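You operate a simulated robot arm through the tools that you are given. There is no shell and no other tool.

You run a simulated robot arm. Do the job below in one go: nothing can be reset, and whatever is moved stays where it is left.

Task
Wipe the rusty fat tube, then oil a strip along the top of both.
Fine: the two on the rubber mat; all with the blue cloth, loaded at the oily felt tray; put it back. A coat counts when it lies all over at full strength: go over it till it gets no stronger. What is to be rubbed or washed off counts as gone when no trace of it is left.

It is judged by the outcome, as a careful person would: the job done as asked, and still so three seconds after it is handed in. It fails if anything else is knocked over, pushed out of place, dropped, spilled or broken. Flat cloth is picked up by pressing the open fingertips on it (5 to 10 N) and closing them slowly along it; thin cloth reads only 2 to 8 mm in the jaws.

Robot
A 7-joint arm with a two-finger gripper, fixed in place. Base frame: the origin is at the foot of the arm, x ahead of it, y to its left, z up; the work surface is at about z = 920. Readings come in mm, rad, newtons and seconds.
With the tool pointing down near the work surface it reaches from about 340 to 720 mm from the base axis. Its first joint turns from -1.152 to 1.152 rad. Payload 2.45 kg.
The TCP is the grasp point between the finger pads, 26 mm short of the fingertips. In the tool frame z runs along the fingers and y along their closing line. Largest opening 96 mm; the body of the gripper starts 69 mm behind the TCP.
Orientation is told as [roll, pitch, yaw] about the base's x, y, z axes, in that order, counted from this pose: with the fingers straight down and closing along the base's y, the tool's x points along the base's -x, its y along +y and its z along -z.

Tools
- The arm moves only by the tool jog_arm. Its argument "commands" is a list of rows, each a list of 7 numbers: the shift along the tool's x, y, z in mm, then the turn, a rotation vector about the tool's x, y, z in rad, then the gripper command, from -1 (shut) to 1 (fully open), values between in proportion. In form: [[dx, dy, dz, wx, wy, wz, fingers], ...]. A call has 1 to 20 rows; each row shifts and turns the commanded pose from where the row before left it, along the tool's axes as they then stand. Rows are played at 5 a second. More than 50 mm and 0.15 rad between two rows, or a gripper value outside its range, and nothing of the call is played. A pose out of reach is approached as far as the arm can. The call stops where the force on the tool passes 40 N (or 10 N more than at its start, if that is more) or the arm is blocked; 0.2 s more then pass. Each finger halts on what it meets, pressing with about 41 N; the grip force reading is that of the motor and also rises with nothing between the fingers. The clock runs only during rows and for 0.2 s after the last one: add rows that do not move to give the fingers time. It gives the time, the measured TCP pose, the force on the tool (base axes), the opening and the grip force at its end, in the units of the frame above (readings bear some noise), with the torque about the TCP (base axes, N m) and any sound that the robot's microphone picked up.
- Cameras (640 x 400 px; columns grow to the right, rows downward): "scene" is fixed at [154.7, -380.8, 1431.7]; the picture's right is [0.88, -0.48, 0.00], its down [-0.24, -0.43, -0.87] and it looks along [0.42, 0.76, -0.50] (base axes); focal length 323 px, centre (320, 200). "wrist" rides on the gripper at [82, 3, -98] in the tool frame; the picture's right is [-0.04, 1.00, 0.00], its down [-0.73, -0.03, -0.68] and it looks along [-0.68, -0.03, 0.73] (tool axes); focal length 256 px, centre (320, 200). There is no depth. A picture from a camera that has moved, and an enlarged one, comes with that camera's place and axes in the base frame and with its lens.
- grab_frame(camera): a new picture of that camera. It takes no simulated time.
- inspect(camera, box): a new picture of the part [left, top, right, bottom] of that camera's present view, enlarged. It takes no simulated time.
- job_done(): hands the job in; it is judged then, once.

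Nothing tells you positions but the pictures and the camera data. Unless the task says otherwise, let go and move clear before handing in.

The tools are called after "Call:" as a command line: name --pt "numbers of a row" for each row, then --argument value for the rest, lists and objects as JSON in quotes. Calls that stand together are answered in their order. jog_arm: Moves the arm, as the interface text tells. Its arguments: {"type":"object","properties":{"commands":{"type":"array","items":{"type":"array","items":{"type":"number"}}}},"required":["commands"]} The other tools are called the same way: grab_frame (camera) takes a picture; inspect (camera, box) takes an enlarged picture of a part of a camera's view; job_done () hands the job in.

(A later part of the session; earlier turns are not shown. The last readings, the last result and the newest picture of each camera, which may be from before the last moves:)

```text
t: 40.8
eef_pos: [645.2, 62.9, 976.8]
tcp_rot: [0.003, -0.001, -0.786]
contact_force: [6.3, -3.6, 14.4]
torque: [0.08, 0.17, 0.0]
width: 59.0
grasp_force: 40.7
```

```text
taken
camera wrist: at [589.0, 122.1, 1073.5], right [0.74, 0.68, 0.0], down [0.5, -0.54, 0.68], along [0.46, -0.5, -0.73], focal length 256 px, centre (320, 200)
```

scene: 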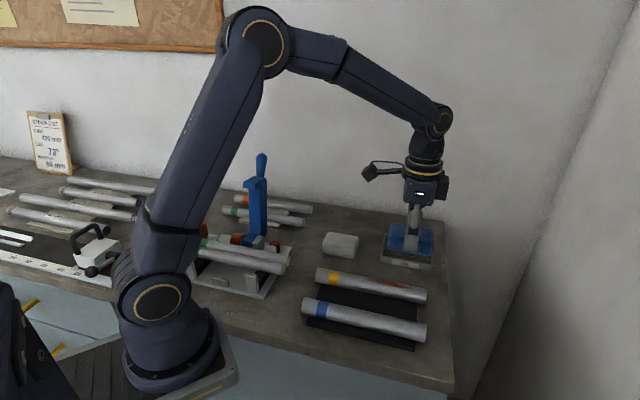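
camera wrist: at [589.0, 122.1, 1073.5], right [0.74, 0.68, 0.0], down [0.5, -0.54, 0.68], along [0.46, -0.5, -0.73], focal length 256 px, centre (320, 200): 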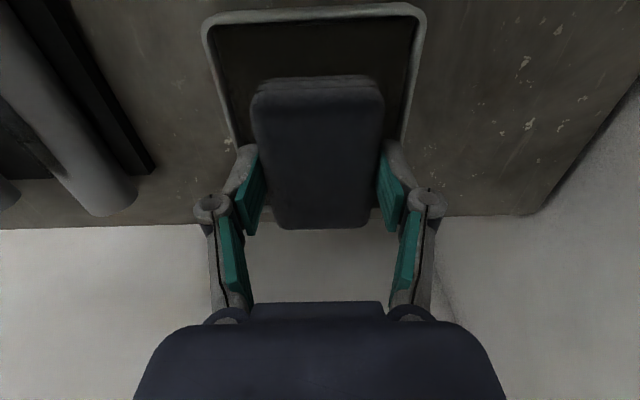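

Fully dark again. Now to the far end of the yellow-band tube (TCP about (553, −57)) and lower onto it.

Call:
jog_arm --pt "0 0 -10 0 0 0 0" --pt "0 0 -30 0 0 0 0" --pt "-5.4 -37.4 0 0 0 0 0" --pt "-5.4 -37.4 0 0 0 0 0" --pt "-5.4 -37.4 0 0 0 0 0" --pt "-5.4 -37.4 0 0 0 0 0" --pt "0 0 0 0 0 0 0" --pt "0 0 15 0 0 0 0" --pt "0 0 8 0 0 0 0" --pt "0 0 1 0 0 0 0" --pt "0 0 0 0 0 0 0"

Call:
grab_frame --camera "wrist"

Call:
inspect --camera "scene" --box '[335, 215, 455, 325]'

```text
t: 43.2
eef_pos: [552.3, -58.5, 991.2]
tcp_rot: [-0.001, 0.001, -0.786]
contact_force: [-1.0, -0.7, 3.2]
torque: [-0.04, 0.05, 0.02]
width: 58.6
grasp_force: 41.3
```

```text
taken
camera wrist: at [497.5, 0.5, 1089.0], right [0.74, 0.68, 0.0], down [0.5, -0.54, 0.68], along [0.46, -0.5, -0.73], focal length 256 px, centre (320, 200)
```

wrist: 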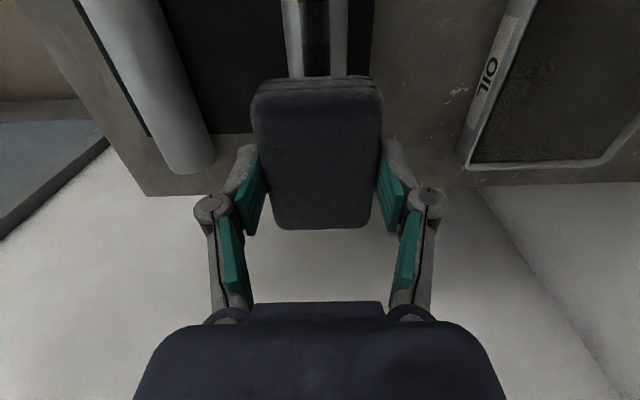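

```text
3.64 times, centred on (395, 270) of scene
camera zoom: at [154.7, -380.8, 1431.8], right [0.88, -0.48, 0.0], down [-0.24, -0.43, -0.87], along [0.42, 0.76, -0.5], focal length 1173 px, centre (47, -54)
```

zoom: 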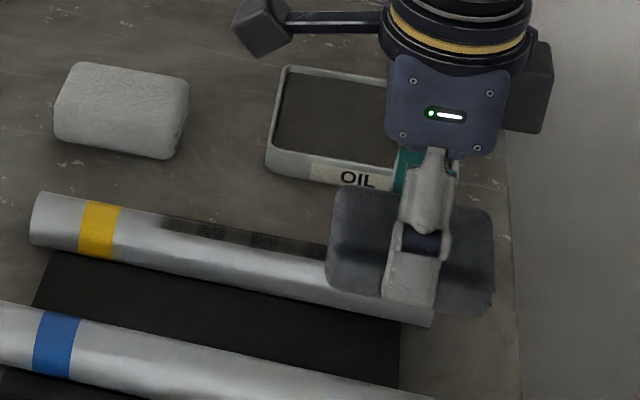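

Light contact at the tube's far end. Pressing slightly and stroking along to the other end.

Call:
jog_arm --pt "0 0 0.5 0 0 0 0" --pt "0 0 0 0 0 0 0" --pt "9.6 0 0 0 0 0 0" --pt "9.6 0 0 0 0 0 0" --pt "9.6 0 0 0 0 0 0" --pt "9.6 0 0 0 0 0 0" --pt "9.6 0 0 0 0 0 0" --pt "9.6 0 0 0 0 0 0" --pt "9.6 0 0 0 0 0 0" --pt "9.6 0 0 0 0 0 0" --pt "9.6 0 0 0 0 0 0" --pt "0 0 0 0 0 0 0"

Call:
inspect --camera "scene" --box '[295, 215, 455, 355]'

```text
t: 45.8
eef_pos: [492.9, 3.4, 991.4]
tcp_rot: [0.001, -0.004, -0.788]
contact_force: [9.0, -9.9, 33.1]
torque: [-0.26, -0.12, -0.03]
width: 59.1
grasp_force: 40.5
```

```text
2.86 times, centred on (375, 285) of scene
camera zoom: at [154.4, -381.0, 1431.7], right [0.88, -0.48, 0.0], down [-0.24, -0.43, -0.87], along [0.42, 0.76, -0.49], focal length 922 px, centre (163, -43)
```

zoom: 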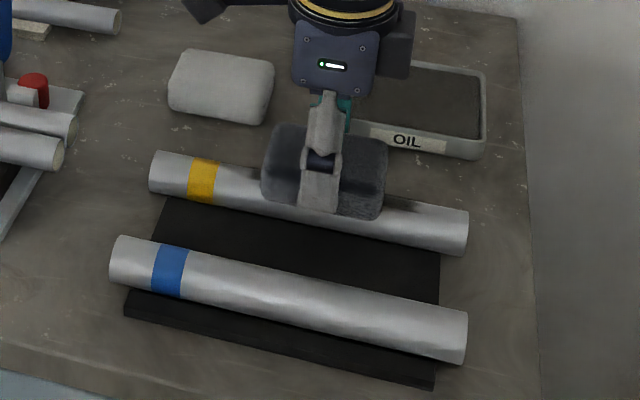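

Force crept up to 33 N as I moved left, so the tube rises slightly that way relative to my path. I'll ease off and continue with a small upward slope.

Call:
jog_arm --pt "0 0 -1.1 0 0 0 0" --pt "9.6 0 -0.12 0 0 0 0" --pt "9.6 0 -0.12 0 0 0 0" --pt "9.6 0 -0.12 0 0 0 0" --pt "9.6 0 -0.12 0 0 0 0" --pt "0 0 0 0 0 0 0"

Call:
inspect --camera "scene" --box '[295, 215, 455, 355]'

Call:
grab_frame --camera "wrist"

```text
t: 47.2
eef_pos: [463.9, 30.6, 991.1]
tcp_rot: [-0.001, 0.003, -0.784]
contact_force: [-0.6, 0.6, -0.1]
torque: [0.01, 0.0, 0.01]
width: 58.8
grasp_force: 41.6
```

```text
2.86 times, centred on (375, 285) of scene
camera zoom: at [154.7, -380.8, 1431.7], right [0.88, -0.48, 0.0], down [-0.24, -0.43, -0.87], along [0.42, 0.76, -0.5], focal length 922 px, centre (163, -43)
```

zoom: 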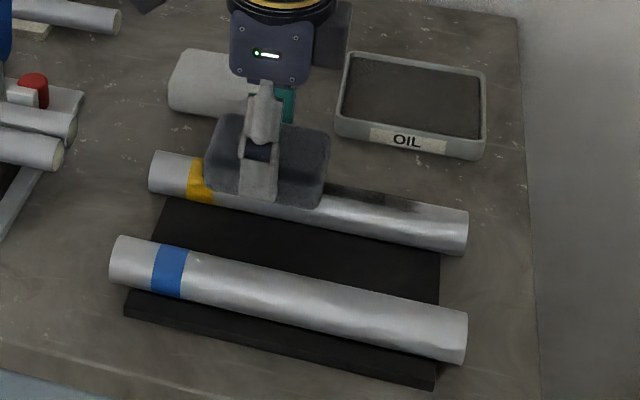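

```text
taken
camera wrist: at [408.2, 90.0, 1089.3], right [0.74, 0.68, 0.0], down [0.5, -0.54, 0.68], along [0.46, -0.5, -0.74], focal length 256 px, centre (320, 200)
```

wrist: 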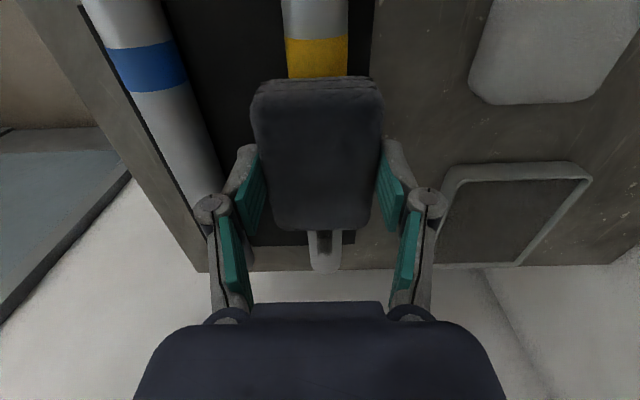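

Call:
jog_arm --pt "0 0 0.5 0 0 0 0" --pt "0 0 0 0 0 0 0"

Call:
jog_arm --pt "0 0 0.4 0 0 0 0" --pt "0 0 0 0 0 0 0"

```text
t: 47.8
eef_pos: [463.1, 29.7, 990.9]
tcp_rot: [0.0, 0.0, -0.786]
contact_force: [0.0, 0.1, -0.3]
torque: [0.0, -0.03, -0.03]
width: 58.7
grasp_force: 40.9
```

```text
t: 48.4
eef_pos: [464.8, 31.7, 992.1]
tcp_rot: [0.001, 0.0, -0.787]
contact_force: [0.3, 0.6, -0.9]
torque: [0.0, 0.0, 0.01]
width: 58.8
grasp_force: 40.9
```

Call:
inspect --camera "scene" --box '[300, 205, 400, 305]'

Call:
jog_arm --pt "0 0 0.6 0 0 0 0" --pt "0 0 0 0 0 0 0"

```text
4.00 times, centred on (350, 255) of scene
camera zoom: at [154.7, -380.8, 1431.7], right [0.88, -0.48, 0.0], down [-0.24, -0.43, -0.87], along [0.42, 0.76, -0.5], focal length 1291 px, centre (200, -20)
```

zoom: 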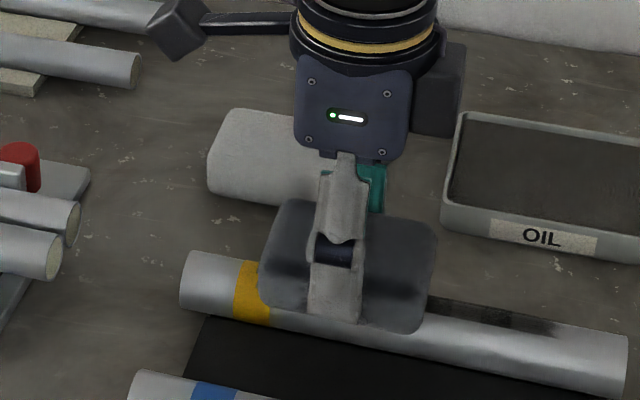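

```text
t: 49.0
eef_pos: [464.5, 30.3, 990.5]
tcp_rot: [-0.002, -0.001, -0.785]
contact_force: [-0.8, -1.9, 5.7]
torque: [0.02, 0.11, 0.04]
width: 58.8
grasp_force: 41.4
```

Call:
jog_arm --pt "0 0 0.4 0 0 0 0" --pt "8 0 0 0 0 0 0" --pt "8 0 0 0 0 0 0" --pt "8 0 0 0 0 0 0" --pt "0 0 0 0 0 0 0"

Call:
jog_arm --pt "8 0 0 0 0 0 0" --pt "8 0 0 0 0 0 0" --pt "8 0 0 0 0 0 0" --pt "0 0 0 0 0 0 0"

Call:
grab_frame --camera "wrist"

Call:
inspect --camera "scene" --box '[295, 215, 455, 355]'

```text
t: 50.2
eef_pos: [447.3, 46.3, 990.3]
tcp_rot: [0.003, -0.004, -0.787]
contact_force: [6.9, -8.5, 25.8]
torque: [-0.13, -0.16, 0.02]
width: 59.1
grasp_force: 40.6
```

```text
t: 51.1
eef_pos: [433.3, 63.5, 991.3]
tcp_rot: [0.004, -0.004, -0.785]
contact_force: [-1.4, -1.3, 8.8]
torque: [0.08, 0.21, -0.03]
width: 58.6
grasp_force: 40.9
stopped in row 4: the force on the tool passed its limit at 40 N (the readings are from after the stop); the commanded pose is now the measured one
```

```text
taken
camera wrist: at [376.5, 123.3, 1088.1], right [0.74, 0.68, 0.01], down [0.49, -0.54, 0.68], along [0.46, -0.5, -0.73], focal length 256 px, centre (320, 200)
```

wrist: 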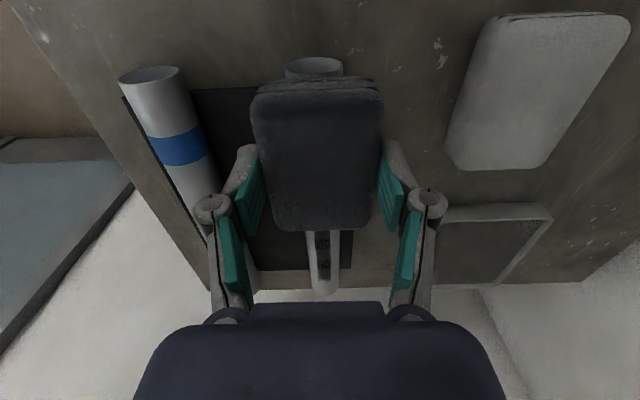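

```text
2.86 times, centred on (375, 285) of scene
camera zoom: at [154.6, -380.8, 1431.7], right [0.88, -0.48, 0.0], down [-0.24, -0.43, -0.87], along [0.42, 0.76, -0.5], focal length 922 px, centre (163, -43)
```

zoom: 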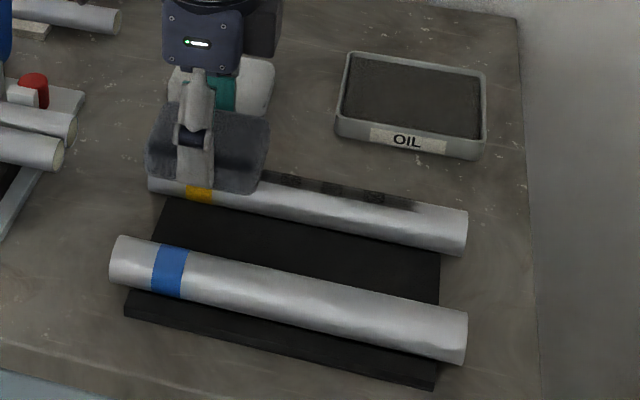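

Moving toward +x builds up force (friction), while the opposite direction stays stable. I'll lift a little and check the pose and the result.

Call:
jog_arm --pt "0 0 -5 0 0 0 0" --pt "0 0 -25 0 0 0 0" --pt "0 40 -20 0 0 0 0" --pt "0 40 0 0 0 0 0" --pt "0 0 0 0 0 0 0" --pt "0 0 0 0 0 0 0"

Call:
inspect --camera "scene" --box '[305, 260, 435, 310]'

Call:
grab_frame --camera "wrist"

Call:
grab_frame --camera "scene"

```text
t: 52.5
eef_pos: [487.5, 122.6, 1041.2]
tcp_rot: [0.005, -0.003, -0.787]
contact_force: [-0.6, -0.3, -0.1]
torque: [0.01, -0.01, 0.0]
width: 58.8
grasp_force: 40.9
```

```text
4.92 times, centred on (370, 285) of scene
camera zoom: at [154.7, -380.8, 1431.7], right [0.88, -0.48, 0.0], down [-0.24, -0.43, -0.87], along [0.42, 0.76, -0.5], focal length 1588 px, centre (74, -218)
```

zoom: 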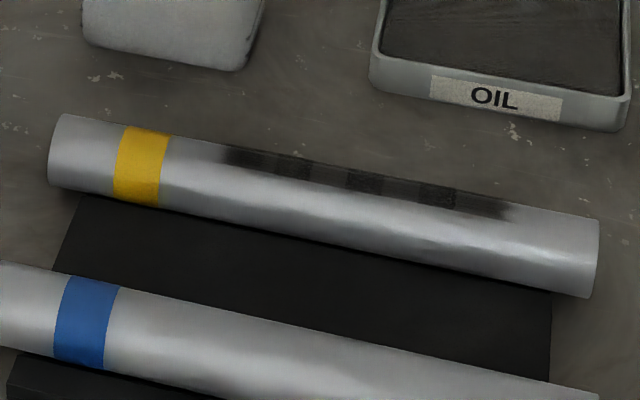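

```text
taken
camera wrist: at [430.8, 182.0, 1139.0], right [0.74, 0.68, 0.0], down [0.49, -0.54, 0.68], along [0.46, -0.5, -0.73], focal length 256 px, centre (320, 200)
```

wrist: 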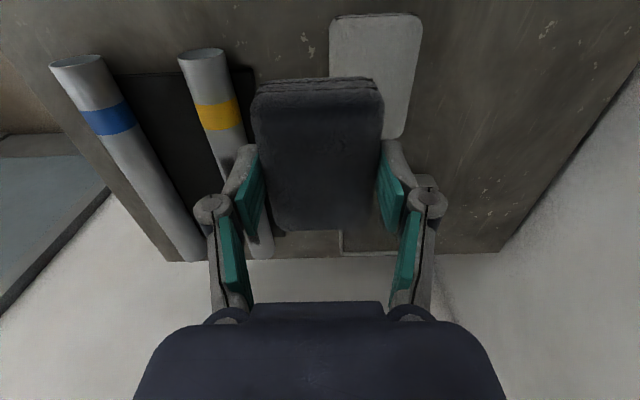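

```text
taken
```

scene: 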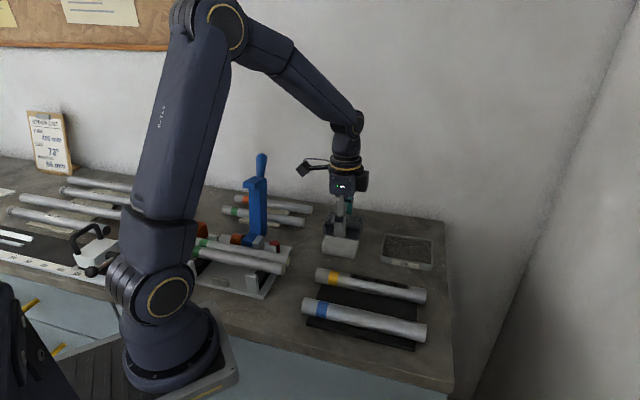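

The coat only shows within a fixed strip (X from about −297 to −420 along the tube), so the job strip is that zone. Let me zoom in on its evenness.

Call:
inspect --camera "scene" --box '[340, 265, 420, 310]'

Call:
inspect --camera "scene" --box '[345, 270, 385, 295]'

Call:
inspect --camera "scene" --box '[375, 275, 415, 300]'

```text
8.00 times, centred on (380, 288) of scene
camera zoom: at [154.7, -380.8, 1431.7], right [0.88, -0.48, 0.0], down [-0.24, -0.43, -0.87], along [0.42, 0.76, -0.5], focal length 2581 px, centre (-160, -500)
```

zoom: 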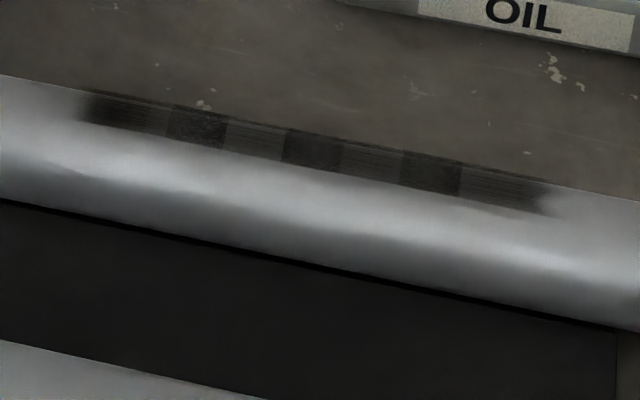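

```text
16.00 times, centred on (365, 282) of scene
camera zoom: at [154.7, -380.8, 1431.7], right [0.88, -0.48, 0.0], down [-0.24, -0.43, -0.87], along [0.42, 0.76, -0.5], focal length 5163 px, centre (-400, -1120)
```

zoom: 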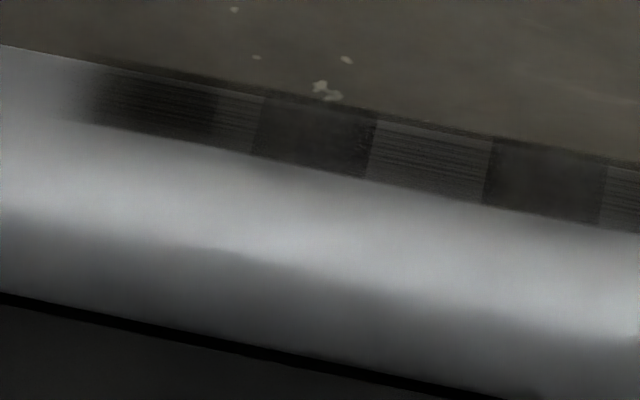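

```text
16.00 times, centred on (395, 288) of scene
camera zoom: at [154.7, -380.8, 1431.7], right [0.88, -0.48, 0.0], down [-0.24, -0.43, -0.87], along [0.42, 0.76, -0.5], focal length 5163 px, centre (-880, -1200)
```

zoom: 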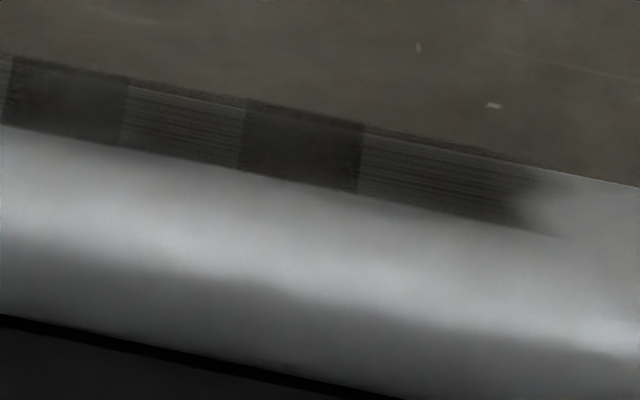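

The overlaps look uneven, so more passes are needed within that strip. I'll level the tool, return to the strip and work it with short strokes.

Call:
jog_arm --pt "-25.6 -26.8 0 0.004 0.003 0 0" --pt "-25.6 -26.8 0 0 0 0 0" --pt "-25.6 -26.8 0 0 0 0 0" --pt "0 0 0 0 0 0 0" --pt "0 0 30 0 0 0 0" --pt "0 0 15 0 0 0 0" --pt "0 0 3 0 0 0 0" --pt "0 0 0 0 0 0 0"

Call:
grab_frame --camera "wrist"

```text
t: 54.3
eef_pos: [487.6, 11.0, 992.0]
tcp_rot: [0.0, -0.001, -0.787]
contact_force: [0.2, -0.9, 0.1]
torque: [0.03, 0.02, -0.02]
width: 58.9
grasp_force: 40.8
```

```text
taken
camera wrist: at [430.9, 69.4, 1090.2], right [0.74, 0.68, 0.0], down [0.5, -0.54, 0.68], along [0.46, -0.5, -0.73], focal length 256 px, centre (320, 200)
```

wrist: 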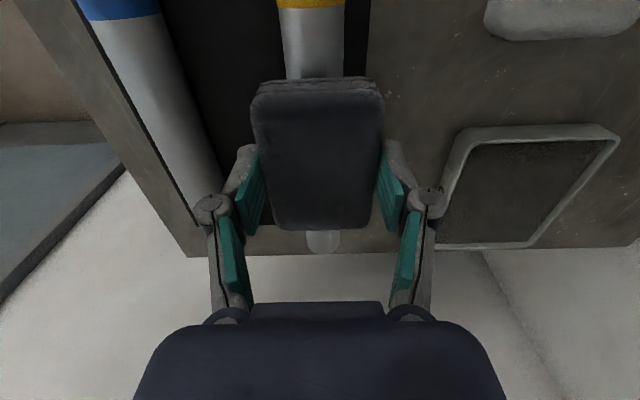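

Call:
jog_arm --pt "0 -1.5 0.8 0 0 0 0" --pt "0 0 0 0 0 0 0"

Call:
jog_arm --pt "0 0 0.7 0 0 0 0" --pt "0 0 0 0 0 0 0"

```text
t: 54.9
eef_pos: [486.2, 9.3, 992.6]
tcp_rot: [0.0, 0.001, -0.787]
contact_force: [0.0, -0.3, -0.7]
torque: [-0.02, -0.01, -0.01]
width: 58.5
grasp_force: 41.3
```

```text
t: 55.5
eef_pos: [485.4, 10.6, 993.2]
tcp_rot: [0.001, -0.001, -0.786]
contact_force: [-0.9, 0.2, -0.8]
torque: [-0.01, 0.0, -0.02]
width: 58.9
grasp_force: 40.8
```

Call:
jog_arm --pt "0 0 0.8 0 0 0 0" --pt "0 0 0 0 0 0 0"

Call:
jog_arm --pt "0 0 0.6 0 0 0 0" --pt "0 0 0 0 0 0 0"

```text
t: 56.1
eef_pos: [485.2, 9.0, 991.7]
tcp_rot: [0.001, -0.002, -0.787]
contact_force: [0.3, 1.1, 3.8]
torque: [0.0, -0.1, -0.01]
width: 58.7
grasp_force: 40.8
```

```text
t: 56.7
eef_pos: [485.3, 8.8, 990.2]
tcp_rot: [0.002, -0.002, -0.788]
contact_force: [-1.5, 1.2, 19.6]
torque: [0.1, 0.07, 0.01]
width: 58.9
grasp_force: 40.7
```

Call:
jog_arm --pt "-8 0 0 0 0 0 0" --pt "-8 0 0 0 0 0 0" --pt "-8 0 0 0 0 0 0" --pt "-8 0 0 0 0 0 0" --pt "-8 0 0 0 0 0 0" --pt "-8 0 0 0 0 0 0" --pt "-8 0 0 0 0 0 0" --pt "0 0 0 0 0 0 0"

Call:
jog_arm --pt "8 0 0 0 0 0 0" --pt "8 0 0 0 0 0 0" --pt "8 0 0 0 0 0 0" --pt "8 0 0 0 0 0 0" --pt "8 0 0 0 0 0 0" --pt "8 0 0 0 0 0 0" --pt "8 0 0 0 0 0 0" --pt "0 0 0 0 0 0 0"

```text
t: 57.9
eef_pos: [513.7, -18.7, 990.6]
tcp_rot: [0.003, -0.002, -0.785]
contact_force: [-1.9, -0.3, 9.6]
torque: [-0.02, 0.03, -0.01]
width: 58.8
grasp_force: 41.7
stopped in row 6: the force on the tool passed its limit at 41 N (the readings are from after the stop); the commanded pose is now the measured one
```

```text
t: 59.7
eef_pos: [476.1, 18.9, 990.3]
tcp_rot: [0.006, -0.004, -0.785]
contact_force: [8.1, -9.6, 31.8]
torque: [-0.34, -0.24, 0.02]
width: 58.9
grasp_force: 40.6
```

Forces swing a lot at this pressure; I'll relieve to a lighter touch and re-level before continuing.

Call:
jog_arm --pt "0 0 -6 0 0 0 0" --pt "0 0 0 0 0 0 0" --pt "0 0 0 0 0 0 0"

Call:
jog_arm --pt "0 0 0 0 0 0 0"

Call:
jog_arm --pt "0 0 0 0 0 0 0"

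Call:
inspect --camera "scene" --box '[295, 215, 455, 355]'

```text
t: 60.5
eef_pos: [474.5, 20.9, 995.4]
tcp_rot: [0.0, 0.002, -0.786]
contact_force: [0.0, 0.0, -0.2]
torque: [-0.02, 0.0, 0.0]
width: 59.0
grasp_force: 41.2
```

```text
t: 60.9
eef_pos: [474.3, 20.9, 994.1]
tcp_rot: [0.001, 0.0, -0.786]
contact_force: [-0.8, 0.4, 0.0]
torque: [-0.05, 0.0, -0.01]
width: 58.5
grasp_force: 41.4
```

```text
t: 61.3
eef_pos: [475.2, 21.1, 995.4]
tcp_rot: [0.002, -0.002, -0.785]
contact_force: [-0.4, -1.2, 0.4]
torque: [0.03, 0.02, -0.01]
width: 59.0
grasp_force: 41.2
```

```text
2.86 times, centred on (375, 285) of scene
camera zoom: at [154.7, -380.8, 1431.7], right [0.88, -0.48, 0.0], down [-0.24, -0.43, -0.87], along [0.42, 0.76, -0.5], focal length 922 px, centre (163, -43)
```

zoom: 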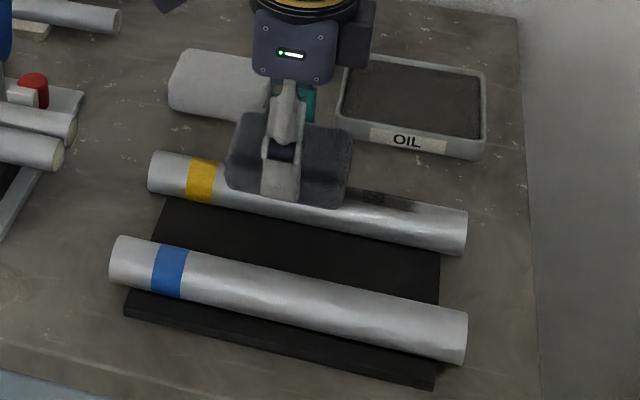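

Call:
jog_arm --pt "-8 0 3 0 0 0 0" --pt "0 0 0.5 0 0 0 0" --pt "0 0 0 0 0 0 0"

Call:
jog_arm --pt "0 0 0.5 0 0 0 0" --pt "0 0 0 0 0 0 0"

```text
t: 62.1
eef_pos: [478.8, 15.2, 992.2]
tcp_rot: [0.001, 0.0, -0.788]
contact_force: [0.7, 0.3, -1.2]
torque: [-0.02, 0.0, 0.01]
width: 58.7
grasp_force: 40.9
```

```text
t: 62.7
eef_pos: [479.2, 14.8, 991.4]
tcp_rot: [0.002, -0.001, -0.786]
contact_force: [0.3, -0.6, -0.1]
torque: [-0.02, -0.02, -0.01]
width: 58.7
grasp_force: 41.4
```

Call:
jog_arm --pt "0 0 0.5 0 0 0 0" --pt "0 0 0 0 0 0 0"

Call:
jog_arm --pt "0 0 0.4 0 0 0 0" --pt "0 0 0 0 0 0 0"

```text
t: 63.3
eef_pos: [478.9, 15.5, 991.4]
tcp_rot: [0.0, 0.0, -0.787]
contact_force: [0.1, 0.6, -0.5]
torque: [0.01, 0.01, -0.02]
width: 58.6
grasp_force: 40.4
```

```text
t: 63.9
eef_pos: [479.6, 14.1, 992.0]
tcp_rot: [0.003, -0.002, -0.786]
contact_force: [-0.6, 0.1, 3.5]
torque: [-0.1, -0.09, -0.06]
width: 58.7
grasp_force: 40.5
```

Call:
jog_arm --pt "0 0 0.15 0 0 0 0" --pt "-6 0 0 0 0 0 0" --pt "-6 0 0 0 0 0 0" --pt "-6 0 0 0 0 0 0" --pt "0 0 0 0 0 0 0"

Call:
jog_arm --pt "-6 0 0 0 0 0 0" --pt "-6 0 0 0 0 0 0" --pt "-6 0 0 0 0 0 0" --pt "0 0 0 0 0 0 0"

Call:
jog_arm --pt "-6 0 0 0 0 0 0" --pt "-6 0 0 0 0 0 0" --pt "-6 0 0 0 0 0 0" --pt "0 0 0 0 0 0 0"

```text
t: 65.1
eef_pos: [491.3, 1.5, 990.8]
tcp_rot: [0.001, -0.001, -0.785]
contact_force: [-0.9, 0.0, 0.3]
torque: [0.01, -0.01, -0.02]
width: 58.8
grasp_force: 40.4
```

```text
t: 66.1
eef_pos: [503.9, -11.1, 991.0]
tcp_rot: [0.001, 0.001, -0.784]
contact_force: [-0.2, -0.2, -0.4]
torque: [-0.04, 0.02, -0.03]
width: 59.1
grasp_force: 41.3
```

```text
t: 67.1
eef_pos: [516.2, -24.0, 991.2]
tcp_rot: [0.002, 0.001, -0.785]
contact_force: [0.0, -0.2, -0.6]
torque: [0.0, 0.04, -0.02]
width: 58.9
grasp_force: 41.2
```

Call:
jog_arm --pt "0 0 0.5 0 0 0 0" --pt "0 0 0 0 0 0 0"

Call:
jog_arm --pt "0 0 0.4 0 0 0 0" --pt "0 0 0 0 0 0 0"

```text
t: 67.7
eef_pos: [517.1, -22.8, 990.8]
tcp_rot: [0.002, -0.001, -0.785]
contact_force: [0.3, 0.6, -0.4]
torque: [-0.01, 0.0, -0.03]
width: 58.8
grasp_force: 40.8
```

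```text
t: 68.3
eef_pos: [518.5, -22.2, 991.0]
tcp_rot: [0.001, 0.0, -0.786]
contact_force: [-0.1, 0.1, 1.6]
torque: [-0.04, -0.05, -0.03]
width: 58.7
grasp_force: 40.9
```

Call:
jog_arm --pt "0 0 0.5 0 0 0 0" --pt "0 0 0 0 0 0 0"

Call:
jog_arm --pt "-5 0 0 0 0 0 0" --pt "5 0 0 0 0 0 0" --pt "5 0 0 0 0 0 0" --pt "-5 0 0 0 0 0 0" --pt "0 0 0 0 0 0 0"

```text
t: 68.9
eef_pos: [518.4, -23.5, 991.8]
tcp_rot: [0.004, -0.001, -0.785]
contact_force: [-4.8, 2.4, 17.2]
torque: [0.07, 0.17, -0.04]
width: 58.9
grasp_force: 40.8
```

```text
t: 70.1
eef_pos: [517.0, -23.2, 991.4]
tcp_rot: [-0.001, 0.002, -0.783]
contact_force: [-9.1, 8.3, 25.3]
torque: [-0.02, 0.07, 0.0]
width: 58.9
grasp_force: 40.4
```

Call:
jog_arm --pt "0 0 -0.4 0 0 0 0" --pt "-5 0 0 0 0 0 0" --pt "5 0 0 0 0 0 0" --pt "5 0 0 0 0 0 0" --pt "5 0 0 0 0 0 0" --pt "-5 0 0 0 0 0 0" --pt "-5 0 0 0 0 0 0" --pt "0 0 0 0 0 0 0"

Call:
inspect --camera "scene" --box '[295, 215, 455, 355]'

```text
t: 71.9
eef_pos: [517.4, -23.8, 990.3]
tcp_rot: [0.002, 0.001, -0.787]
contact_force: [-3.2, 5.4, 12.6]
torque: [0.13, 0.01, 0.02]
width: 59.0
grasp_force: 41.3
```

```text
2.86 times, centred on (375, 285) of scene
camera zoom: at [154.4, -380.6, 1431.8], right [0.88, -0.48, 0.0], down [-0.24, -0.43, -0.87], along [0.42, 0.76, -0.5], focal length 922 px, centre (163, -43)
```

zoom: 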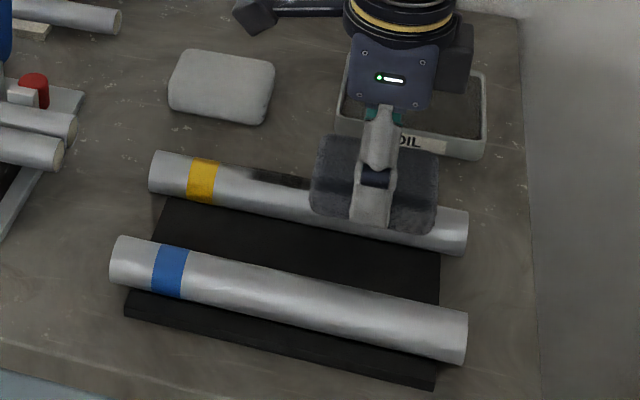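

Call:
jog_arm --pt "5 0 -0.05 0 0 0 0" --pt "5 0 -0.05 0 0 0 0" --pt "5 0 -0.05 0 0 0 0" --pt "5 0 -0.05 0 0 0 0" --pt "5 0 -0.05 0 0 0 0" --pt "0 0 0 0 0 0 0"

Call:
jog_arm --pt "5 0 -0.05 0 0 0 0" --pt "5 0 -0.05 0 0 0 0" --pt "5 0 -0.05 0 0 0 0" --pt "5 0 -0.05 0 0 0 0" --pt "5 0 -0.05 0 0 0 0" --pt "0 0 0 0 0 0 0"

```text
t: 73.3
eef_pos: [501.3, -7.9, 989.8]
tcp_rot: [0.004, -0.003, -0.786]
contact_force: [1.1, -1.6, 3.7]
torque: [0.02, 0.0, -0.06]
width: 58.8
grasp_force: 41.5
```

```text
t: 74.7
eef_pos: [483.2, 10.6, 992.3]
tcp_rot: [0.0, 0.001, -0.786]
contact_force: [0.1, 0.0, 0.0]
torque: [-0.02, 0.0, 0.02]
width: 58.8
grasp_force: 40.9
```

Call:
jog_arm --pt "0 0 0.6 0 0 0 0" --pt "0 0 0 0 0 0 0"

Call:
jog_arm --pt "0 0 0.4 0 0 0 0" --pt "0 0 0 0 0 0 0"

```text
t: 75.3
eef_pos: [482.9, 12.3, 990.2]
tcp_rot: [0.002, -0.001, -0.786]
contact_force: [0.5, 0.0, -0.3]
torque: [-0.01, 0.01, 0.04]
width: 58.7
grasp_force: 40.6
```

```text
t: 75.9
eef_pos: [482.8, 13.5, 989.9]
tcp_rot: [0.002, 0.001, -0.785]
contact_force: [-1.6, 1.4, 5.8]
torque: [0.0, 0.08, 0.02]
width: 59.0
grasp_force: 40.8
```

Call:
jog_arm --pt "0 0 0.4 0 0 0 0" --pt "-5 0 0 0 0 0 0" --pt "5 0 0 0 0 0 0" --pt "5 0 0 0 0 0 0" --pt "-5 0 0 0 0 0 0" --pt "0 0 0 0 0 0 0"

Call:
jog_arm --pt "-5 0 0 0 0 0 0" --pt "-5 0 0 0 0 0 0" --pt "-5 0 0 0 0 0 0" --pt "5 0 0 0 0 0 0" --pt "5 0 0 0 0 0 0" --pt "5 0 0 0 0 0 0" --pt "0 0 0 0 0 0 0"

```text
t: 77.3
eef_pos: [482.1, 10.7, 989.6]
tcp_rot: [0.002, -0.001, -0.785]
contact_force: [-4.9, 5.8, 14.1]
torque: [0.04, 0.05, 0.01]
width: 58.7
grasp_force: 40.7
```

```text
t: 78.9
eef_pos: [483.1, 11.8, 990.6]
tcp_rot: [0.002, 0.0, -0.787]
contact_force: [-0.2, -0.4, -1.6]
torque: [0.03, -0.01, -0.02]
width: 58.9
grasp_force: 40.7
```

Let me lift and check how the strip looks now.

Call:
jog_arm --pt "0 0 -10 0 0 0 0" --pt "0 0 -40 0 0 0 0" --pt "0 45 0 0 0 0 0" --pt "0 45 0 0 0 0 0" --pt "0 0 0 0 0 0 0"

Call:
inspect --camera "scene" --box '[340, 265, 420, 310]'

Call:
inspect --camera "scene" --box '[345, 270, 385, 295]'

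Call:
inspect --camera "scene" --box '[375, 275, 415, 300]'

Call:
grab_frame --camera "wrist"

```text
t: 80.1
eef_pos: [545.4, 78.5, 1040.5]
tcp_rot: [0.001, 0.0, -0.785]
contact_force: [0.2, 0.5, -0.4]
torque: [-0.02, 0.04, 0.0]
width: 58.9
grasp_force: 40.9
```

```text
8.00 times, centred on (380, 288) of scene
camera zoom: at [154.8, -380.7, 1431.7], right [0.88, -0.48, 0.0], down [-0.24, -0.43, -0.87], along [0.42, 0.76, -0.5], focal length 2581 px, centre (-160, -500)
```

zoom: 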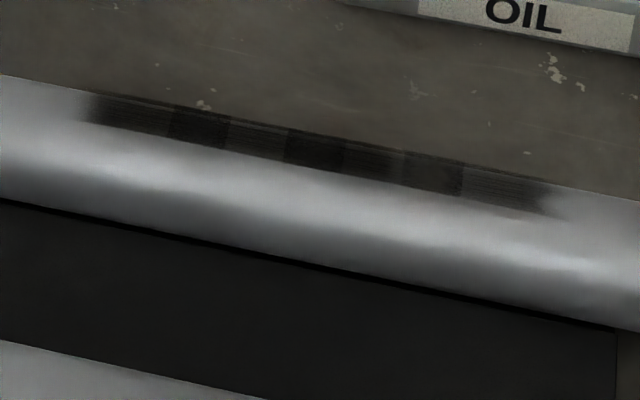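

```text
16.00 times, centred on (365, 282) of scene
camera zoom: at [154.8, -380.7, 1431.7], right [0.88, -0.48, 0.0], down [-0.24, -0.43, -0.87], along [0.42, 0.76, -0.5], focal length 5163 px, centre (-400, -1120)
```

zoom: 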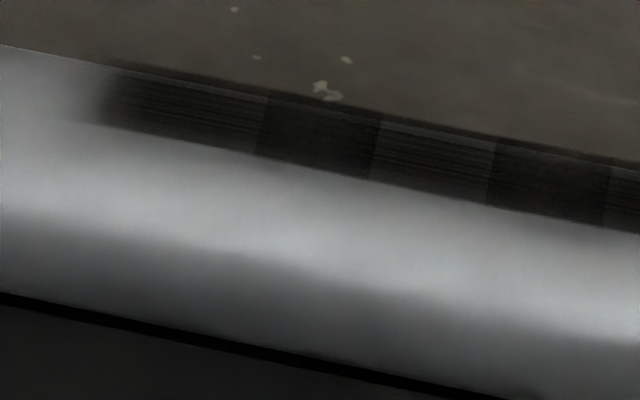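

```text
16.00 times, centred on (395, 288) of scene
camera zoom: at [154.8, -380.7, 1431.7], right [0.88, -0.48, 0.0], down [-0.24, -0.43, -0.87], along [0.42, 0.76, -0.5], focal length 5163 px, centre (-880, -1200)
```

zoom: 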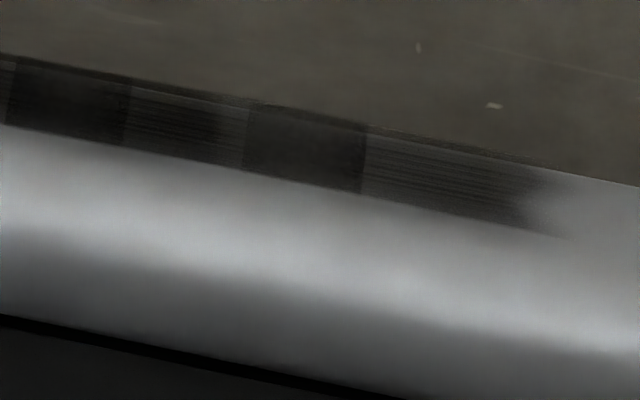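

```text
taken
camera wrist: at [488.4, 136.5, 1138.1], right [0.74, 0.68, 0.0], down [0.5, -0.54, 0.68], along [0.46, -0.5, -0.73], focal length 256 px, centre (320, 200)
```

wrist: 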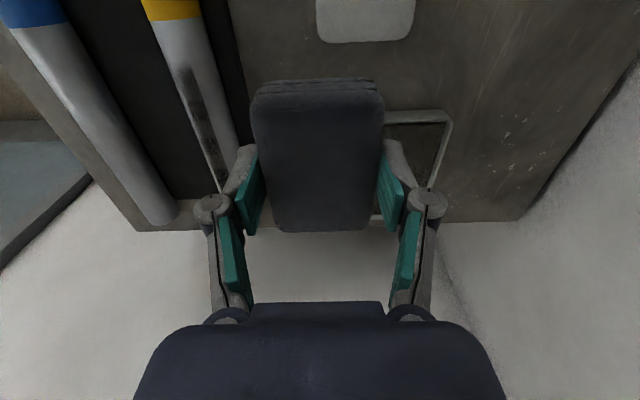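

The coat is getting darker; the right-hand part is still weakest. I'll go back and work that section.

Call:
jog_arm --pt "-26.6 -30 0 0 0 0 0" --pt "-26.6 -30 0 0 0 0 0" --pt "-26.6 -30 0 0 0 0 0" --pt "0 0 0 0 0 0 0" --pt "0 0 30 0 0 0 0" --pt "0 0 15 0 0 0 0" --pt "0 0 3 0 0 0 0" --pt "0 0 0 0 0 0 0"

Call:
jog_arm --pt "0 0 0.7 0 0 0 0" --pt "0 0 0 0 0 0 0"

Call:
jog_arm --pt "0 0 0.6 0 0 0 0" --pt "0 0 0 0 0 0 0"

```text
t: 81.9
eef_pos: [538.9, -43.1, 991.7]
tcp_rot: [0.002, 0.001, -0.786]
contact_force: [0.2, 0.0, -0.1]
torque: [0.02, 0.0, 0.0]
width: 58.8
grasp_force: 41.2
```

```text
t: 82.5
eef_pos: [538.8, -44.1, 990.4]
tcp_rot: [0.001, 0.001, -0.784]
contact_force: [0.4, -0.4, -0.8]
torque: [-0.01, -0.01, -0.02]
width: 58.6
grasp_force: 40.3
```

```text
t: 83.1
eef_pos: [539.6, -45.1, 990.1]
tcp_rot: [0.002, -0.001, -0.787]
contact_force: [1.1, -0.5, 0.9]
torque: [0.01, -0.04, 0.0]
width: 58.9
grasp_force: 41.1
```

Call:
jog_arm --pt "0 0 0.6 0 0 0 0" --pt "0 0 0 0 0 0 0"

Call:
jog_arm --pt "5 0 0 0 0 0 0" --pt "-5 0 0 0 0 0 0" --pt "-5 0 0 0 0 0 0" --pt "5 0 0 0 0 0 0" --pt "0 0 0 0 0 0 0"

```text
t: 83.7
eef_pos: [539.9, -43.7, 990.8]
tcp_rot: [0.004, -0.001, -0.785]
contact_force: [-4.5, 1.4, 18.0]
torque: [0.18, 0.3, 0.01]
width: 58.8
grasp_force: 40.7
```

```text
t: 84.9
eef_pos: [539.3, -46.0, 991.4]
tcp_rot: [0.003, -0.005, -0.788]
contact_force: [4.9, -2.9, 10.8]
torque: [0.03, -0.15, -0.06]
width: 58.8
grasp_force: 40.8
```

Call:
jog_arm --pt "5 0 0 0 0 0 0" --pt "-5 0 0 0 0 0 0" --pt "-5 0 0 0 0 0 0" --pt "5 0 0 0 0 0 0" --pt "5 0 0 0 0 0 0" --pt "-5 0 0 0 0 0 0" --pt "-5 0 0 0 0 0 0" --pt "5 0 0 0 0 0 0" --pt "0 0 0 0 0 0 0"

Call:
jog_arm --pt "8 0 0 0 0 0 0" --pt "8 0 0 0 0 0 0" --pt "-8 0 0 0 0 0 0" --pt "-8 0 0 0 0 0 0" --pt "8 0 0 0 0 0 0" --pt "8 0 0 0 0 0 0" --pt "-8 0 0 0 0 0 0" --pt "-8 0 0 0 0 0 0" --pt "0 0 0 0 0 0 0"

```text
t: 86.9
eef_pos: [538.2, -46.0, 990.6]
tcp_rot: [0.001, -0.002, -0.787]
contact_force: [1.6, -2.2, 4.4]
torque: [-0.13, -0.1, 0.0]
width: 58.6
grasp_force: 41.0
```

```text
t: 88.9
eef_pos: [538.2, -44.3, 991.1]
tcp_rot: [0.002, -0.002, -0.787]
contact_force: [0.0, -0.7, 0.1]
torque: [0.01, 0.03, 0.0]
width: 58.8
grasp_force: 40.3
```

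Call:
jog_arm --pt "0 0 0.6 0 0 0 0" --pt "0 0 0 0 0 0 0"

Call:
jog_arm --pt "6 0 0 0 0 0 0" --pt "6 0 0 0 0 0 0" --pt "-6 0 0 0 0 0 0" --pt "-6 0 0 0 0 0 0" --pt "6 0 0 0 0 0 0" --pt "6 0 0 0 0 0 0" --pt "-6 0 0 0 0 0 0" --pt "-6 0 0 0 0 0 0" --pt "0 0 0 0 0 0 0"

Call:
inspect --camera "scene" --box '[335, 215, 455, 325]'

```text
t: 89.5
eef_pos: [538.2, -45.3, 989.4]
tcp_rot: [0.001, 0.001, -0.786]
contact_force: [-1.6, -0.2, 3.9]
torque: [-0.03, 0.04, 0.04]
width: 58.9
grasp_force: 40.8
```

```text
t: 91.4
eef_pos: [537.9, -42.8, 990.7]
tcp_rot: [0.006, 0.001, -0.786]
contact_force: [-1.9, -0.2, 7.6]
torque: [-0.12, -0.06, -0.07]
width: 58.7
grasp_force: 41.0
stopped in row 9: the force on the tool passed its limit at 40 N (the readings are from after the stop); the commanded pose is now the measured one
```

```text
3.64 times, centred on (395, 270) of scene
camera zoom: at [154.5, -380.7, 1431.8], right [0.88, -0.48, 0.0], down [-0.24, -0.43, -0.87], along [0.42, 0.76, -0.5], focal length 1173 px, centre (47, -54)
```

zoom: 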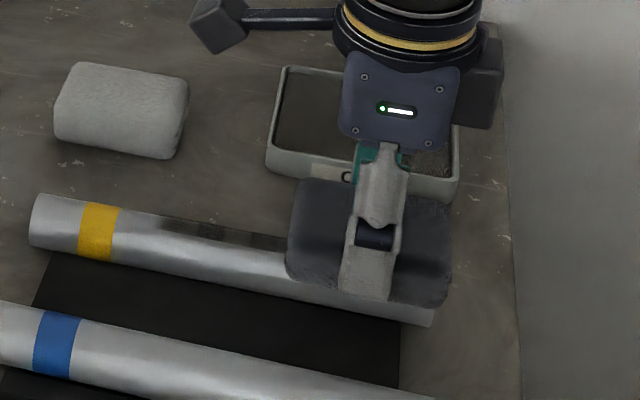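

A spike again, so I'll lift, check levelness and look at the strip.

Call:
jog_arm --pt "0 0 -10 0 0 0 0" --pt "0 0 -40 0 0 0 0" --pt "0 45 0 0 0 0 0" --pt "0 45 0 0 0 0 0" --pt "0 0 0 0 0 0 0"

Call:
inspect --camera "scene" --box '[340, 265, 420, 310]'

Call:
inspect --camera "scene" --box '[345, 270, 385, 295]'

Call:
inspect --camera "scene" --box '[375, 275, 415, 300]'

Call:
jog_arm --pt "0 0 0 0 0 0 0"

Call:
jog_arm --pt "0 0 0 0 0 0 0"

Call:
grab_frame --camera "wrist"

```text
t: 92.6
eef_pos: [599.7, 21.0, 1038.5]
tcp_rot: [0.003, 0.004, -0.783]
contact_force: [-0.2, 0.8, -0.4]
torque: [0.02, 0.0, 0.01]
width: 58.8
grasp_force: 41.7
```

```text
8.00 times, centred on (380, 288) of scene
camera zoom: at [154.8, -380.7, 1431.7], right [0.88, -0.48, 0.0], down [-0.24, -0.43, -0.87], along [0.42, 0.76, -0.5], focal length 2581 px, centre (-160, -500)
```

zoom: 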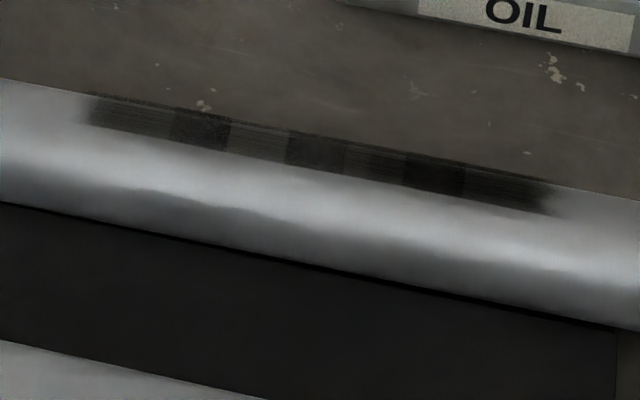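

```text
16.00 times, centred on (365, 282) of scene
camera zoom: at [154.8, -380.7, 1431.7], right [0.88, -0.48, 0.0], down [-0.24, -0.43, -0.87], along [0.42, 0.76, -0.5], focal length 5163 px, centre (-400, -1120)
```

zoom: 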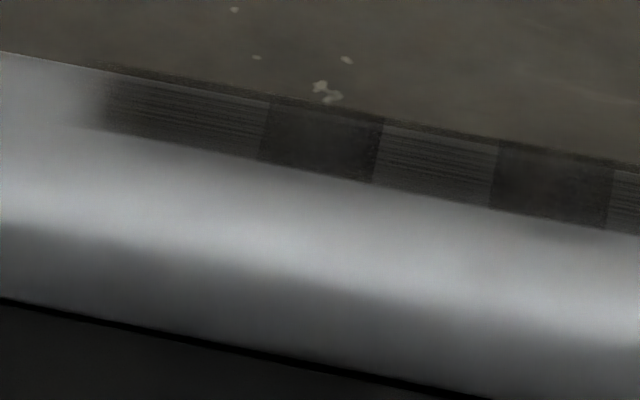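

```text
16.00 times, centred on (395, 288) of scene
camera zoom: at [154.8, -380.7, 1431.7], right [0.88, -0.48, 0.0], down [-0.24, -0.43, -0.87], along [0.42, 0.76, -0.5], focal length 5163 px, centre (-880, -1200)
```

zoom: 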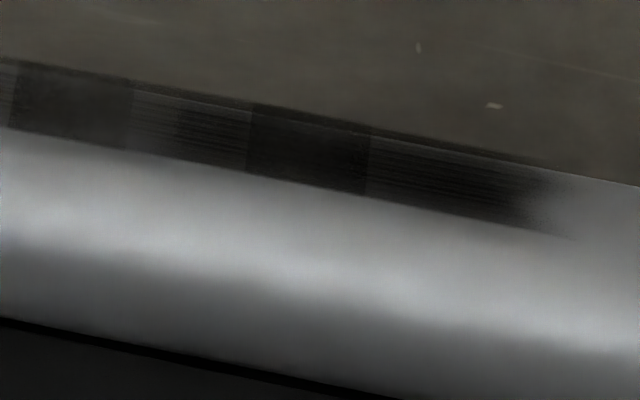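

```text
t: 93.0
eef_pos: [600.3, 19.7, 1037.4]
tcp_rot: [0.002, 0.002, -0.784]
contact_force: [0.7, 0.0, -0.5]
torque: [-0.01, 0.02, 0.0]
width: 58.7
grasp_force: 40.9
```

```text
t: 93.4
eef_pos: [600.9, 20.3, 1038.6]
tcp_rot: [0.004, 0.003, -0.784]
contact_force: [0.7, -0.6, -0.4]
torque: [0.0, -0.02, 0.01]
width: 58.6
grasp_force: 41.4
```

```text
taken
camera wrist: at [544.2, 79.3, 1136.3], right [0.73, 0.68, 0.0], down [0.5, -0.54, 0.68], along [0.46, -0.5, -0.74], focal length 256 px, centre (320, 200)
```

wrist: 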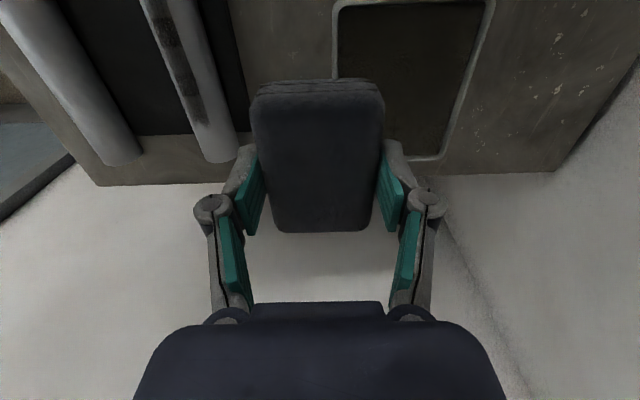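

The gripper's reflection affects how dark the strip looks, so I'll always compare from the same parking pose: above the tray. Moving there now, levelling the tool on the way.

Call:
jog_arm --pt "0.3 31 0 0.003 -0.003 0.002 0" --pt "0.3 31 0 0 0 0 0" --pt "0 0 0 0 0 0 0" --pt "0 0 0 0 0 0 0"

Call:
inspect --camera "scene" --box '[340, 265, 420, 310]'

Call:
inspect --camera "scene" --box '[345, 270, 385, 295]'

Call:
inspect --camera "scene" --box '[375, 275, 415, 300]'

Call:
inspect --camera "scene" --box '[295, 255, 435, 355]'

```text
t: 94.4
eef_pos: [644.2, 64.7, 1040.2]
tcp_rot: [-0.001, 0.0, -0.785]
contact_force: [0.5, -0.2, -0.4]
torque: [-0.02, 0.01, 0.02]
width: 58.9
grasp_force: 40.5
```

```text
8.00 times, centred on (380, 288) of scene
camera zoom: at [154.7, -380.8, 1431.7], right [0.88, -0.48, 0.0], down [-0.24, -0.43, -0.87], along [0.42, 0.76, -0.5], focal length 2581 px, centre (-160, -500)
```

zoom: 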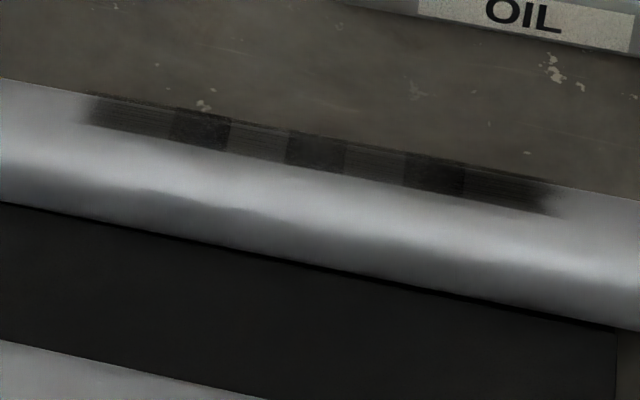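

```text
16.00 times, centred on (365, 282) of scene
camera zoom: at [154.7, -380.8, 1431.7], right [0.88, -0.48, 0.0], down [-0.24, -0.43, -0.87], along [0.42, 0.76, -0.5], focal length 5163 px, centre (-400, -1120)
```

zoom: 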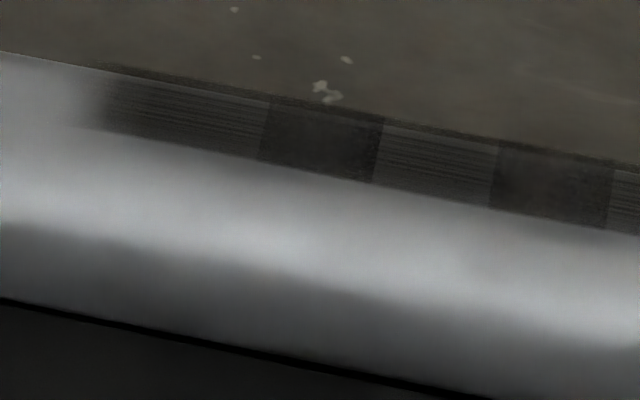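

```text
16.00 times, centred on (395, 288) of scene
camera zoom: at [154.7, -380.8, 1431.7], right [0.88, -0.48, 0.0], down [-0.24, -0.43, -0.87], along [0.42, 0.76, -0.5], focal length 5163 px, centre (-880, -1200)
```

zoom: 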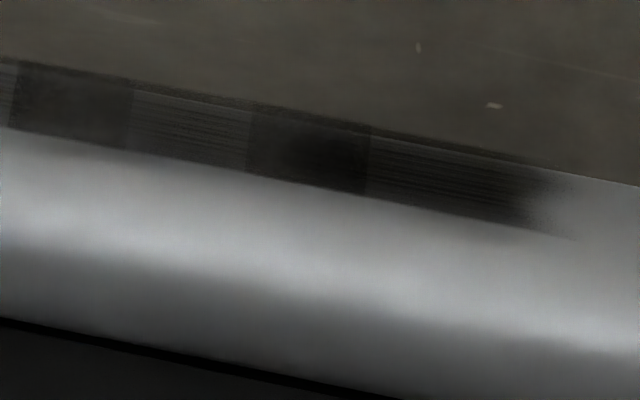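

```text
4.00 times, centred on (365, 305) of scene
camera zoom: at [154.7, -380.8, 1431.7], right [0.88, -0.48, 0.0], down [-0.24, -0.43, -0.87], along [0.42, 0.76, -0.5], focal length 1291 px, centre (140, -220)
```

zoom: 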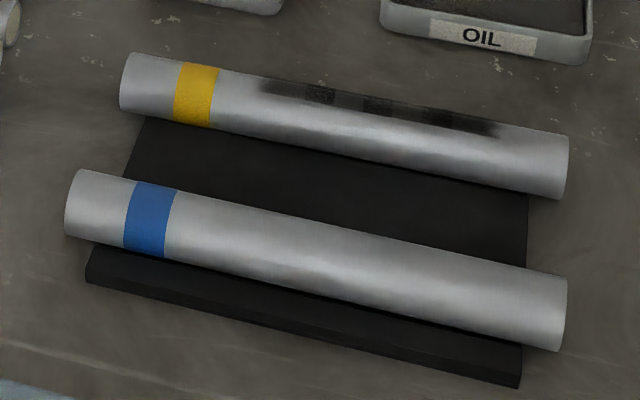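

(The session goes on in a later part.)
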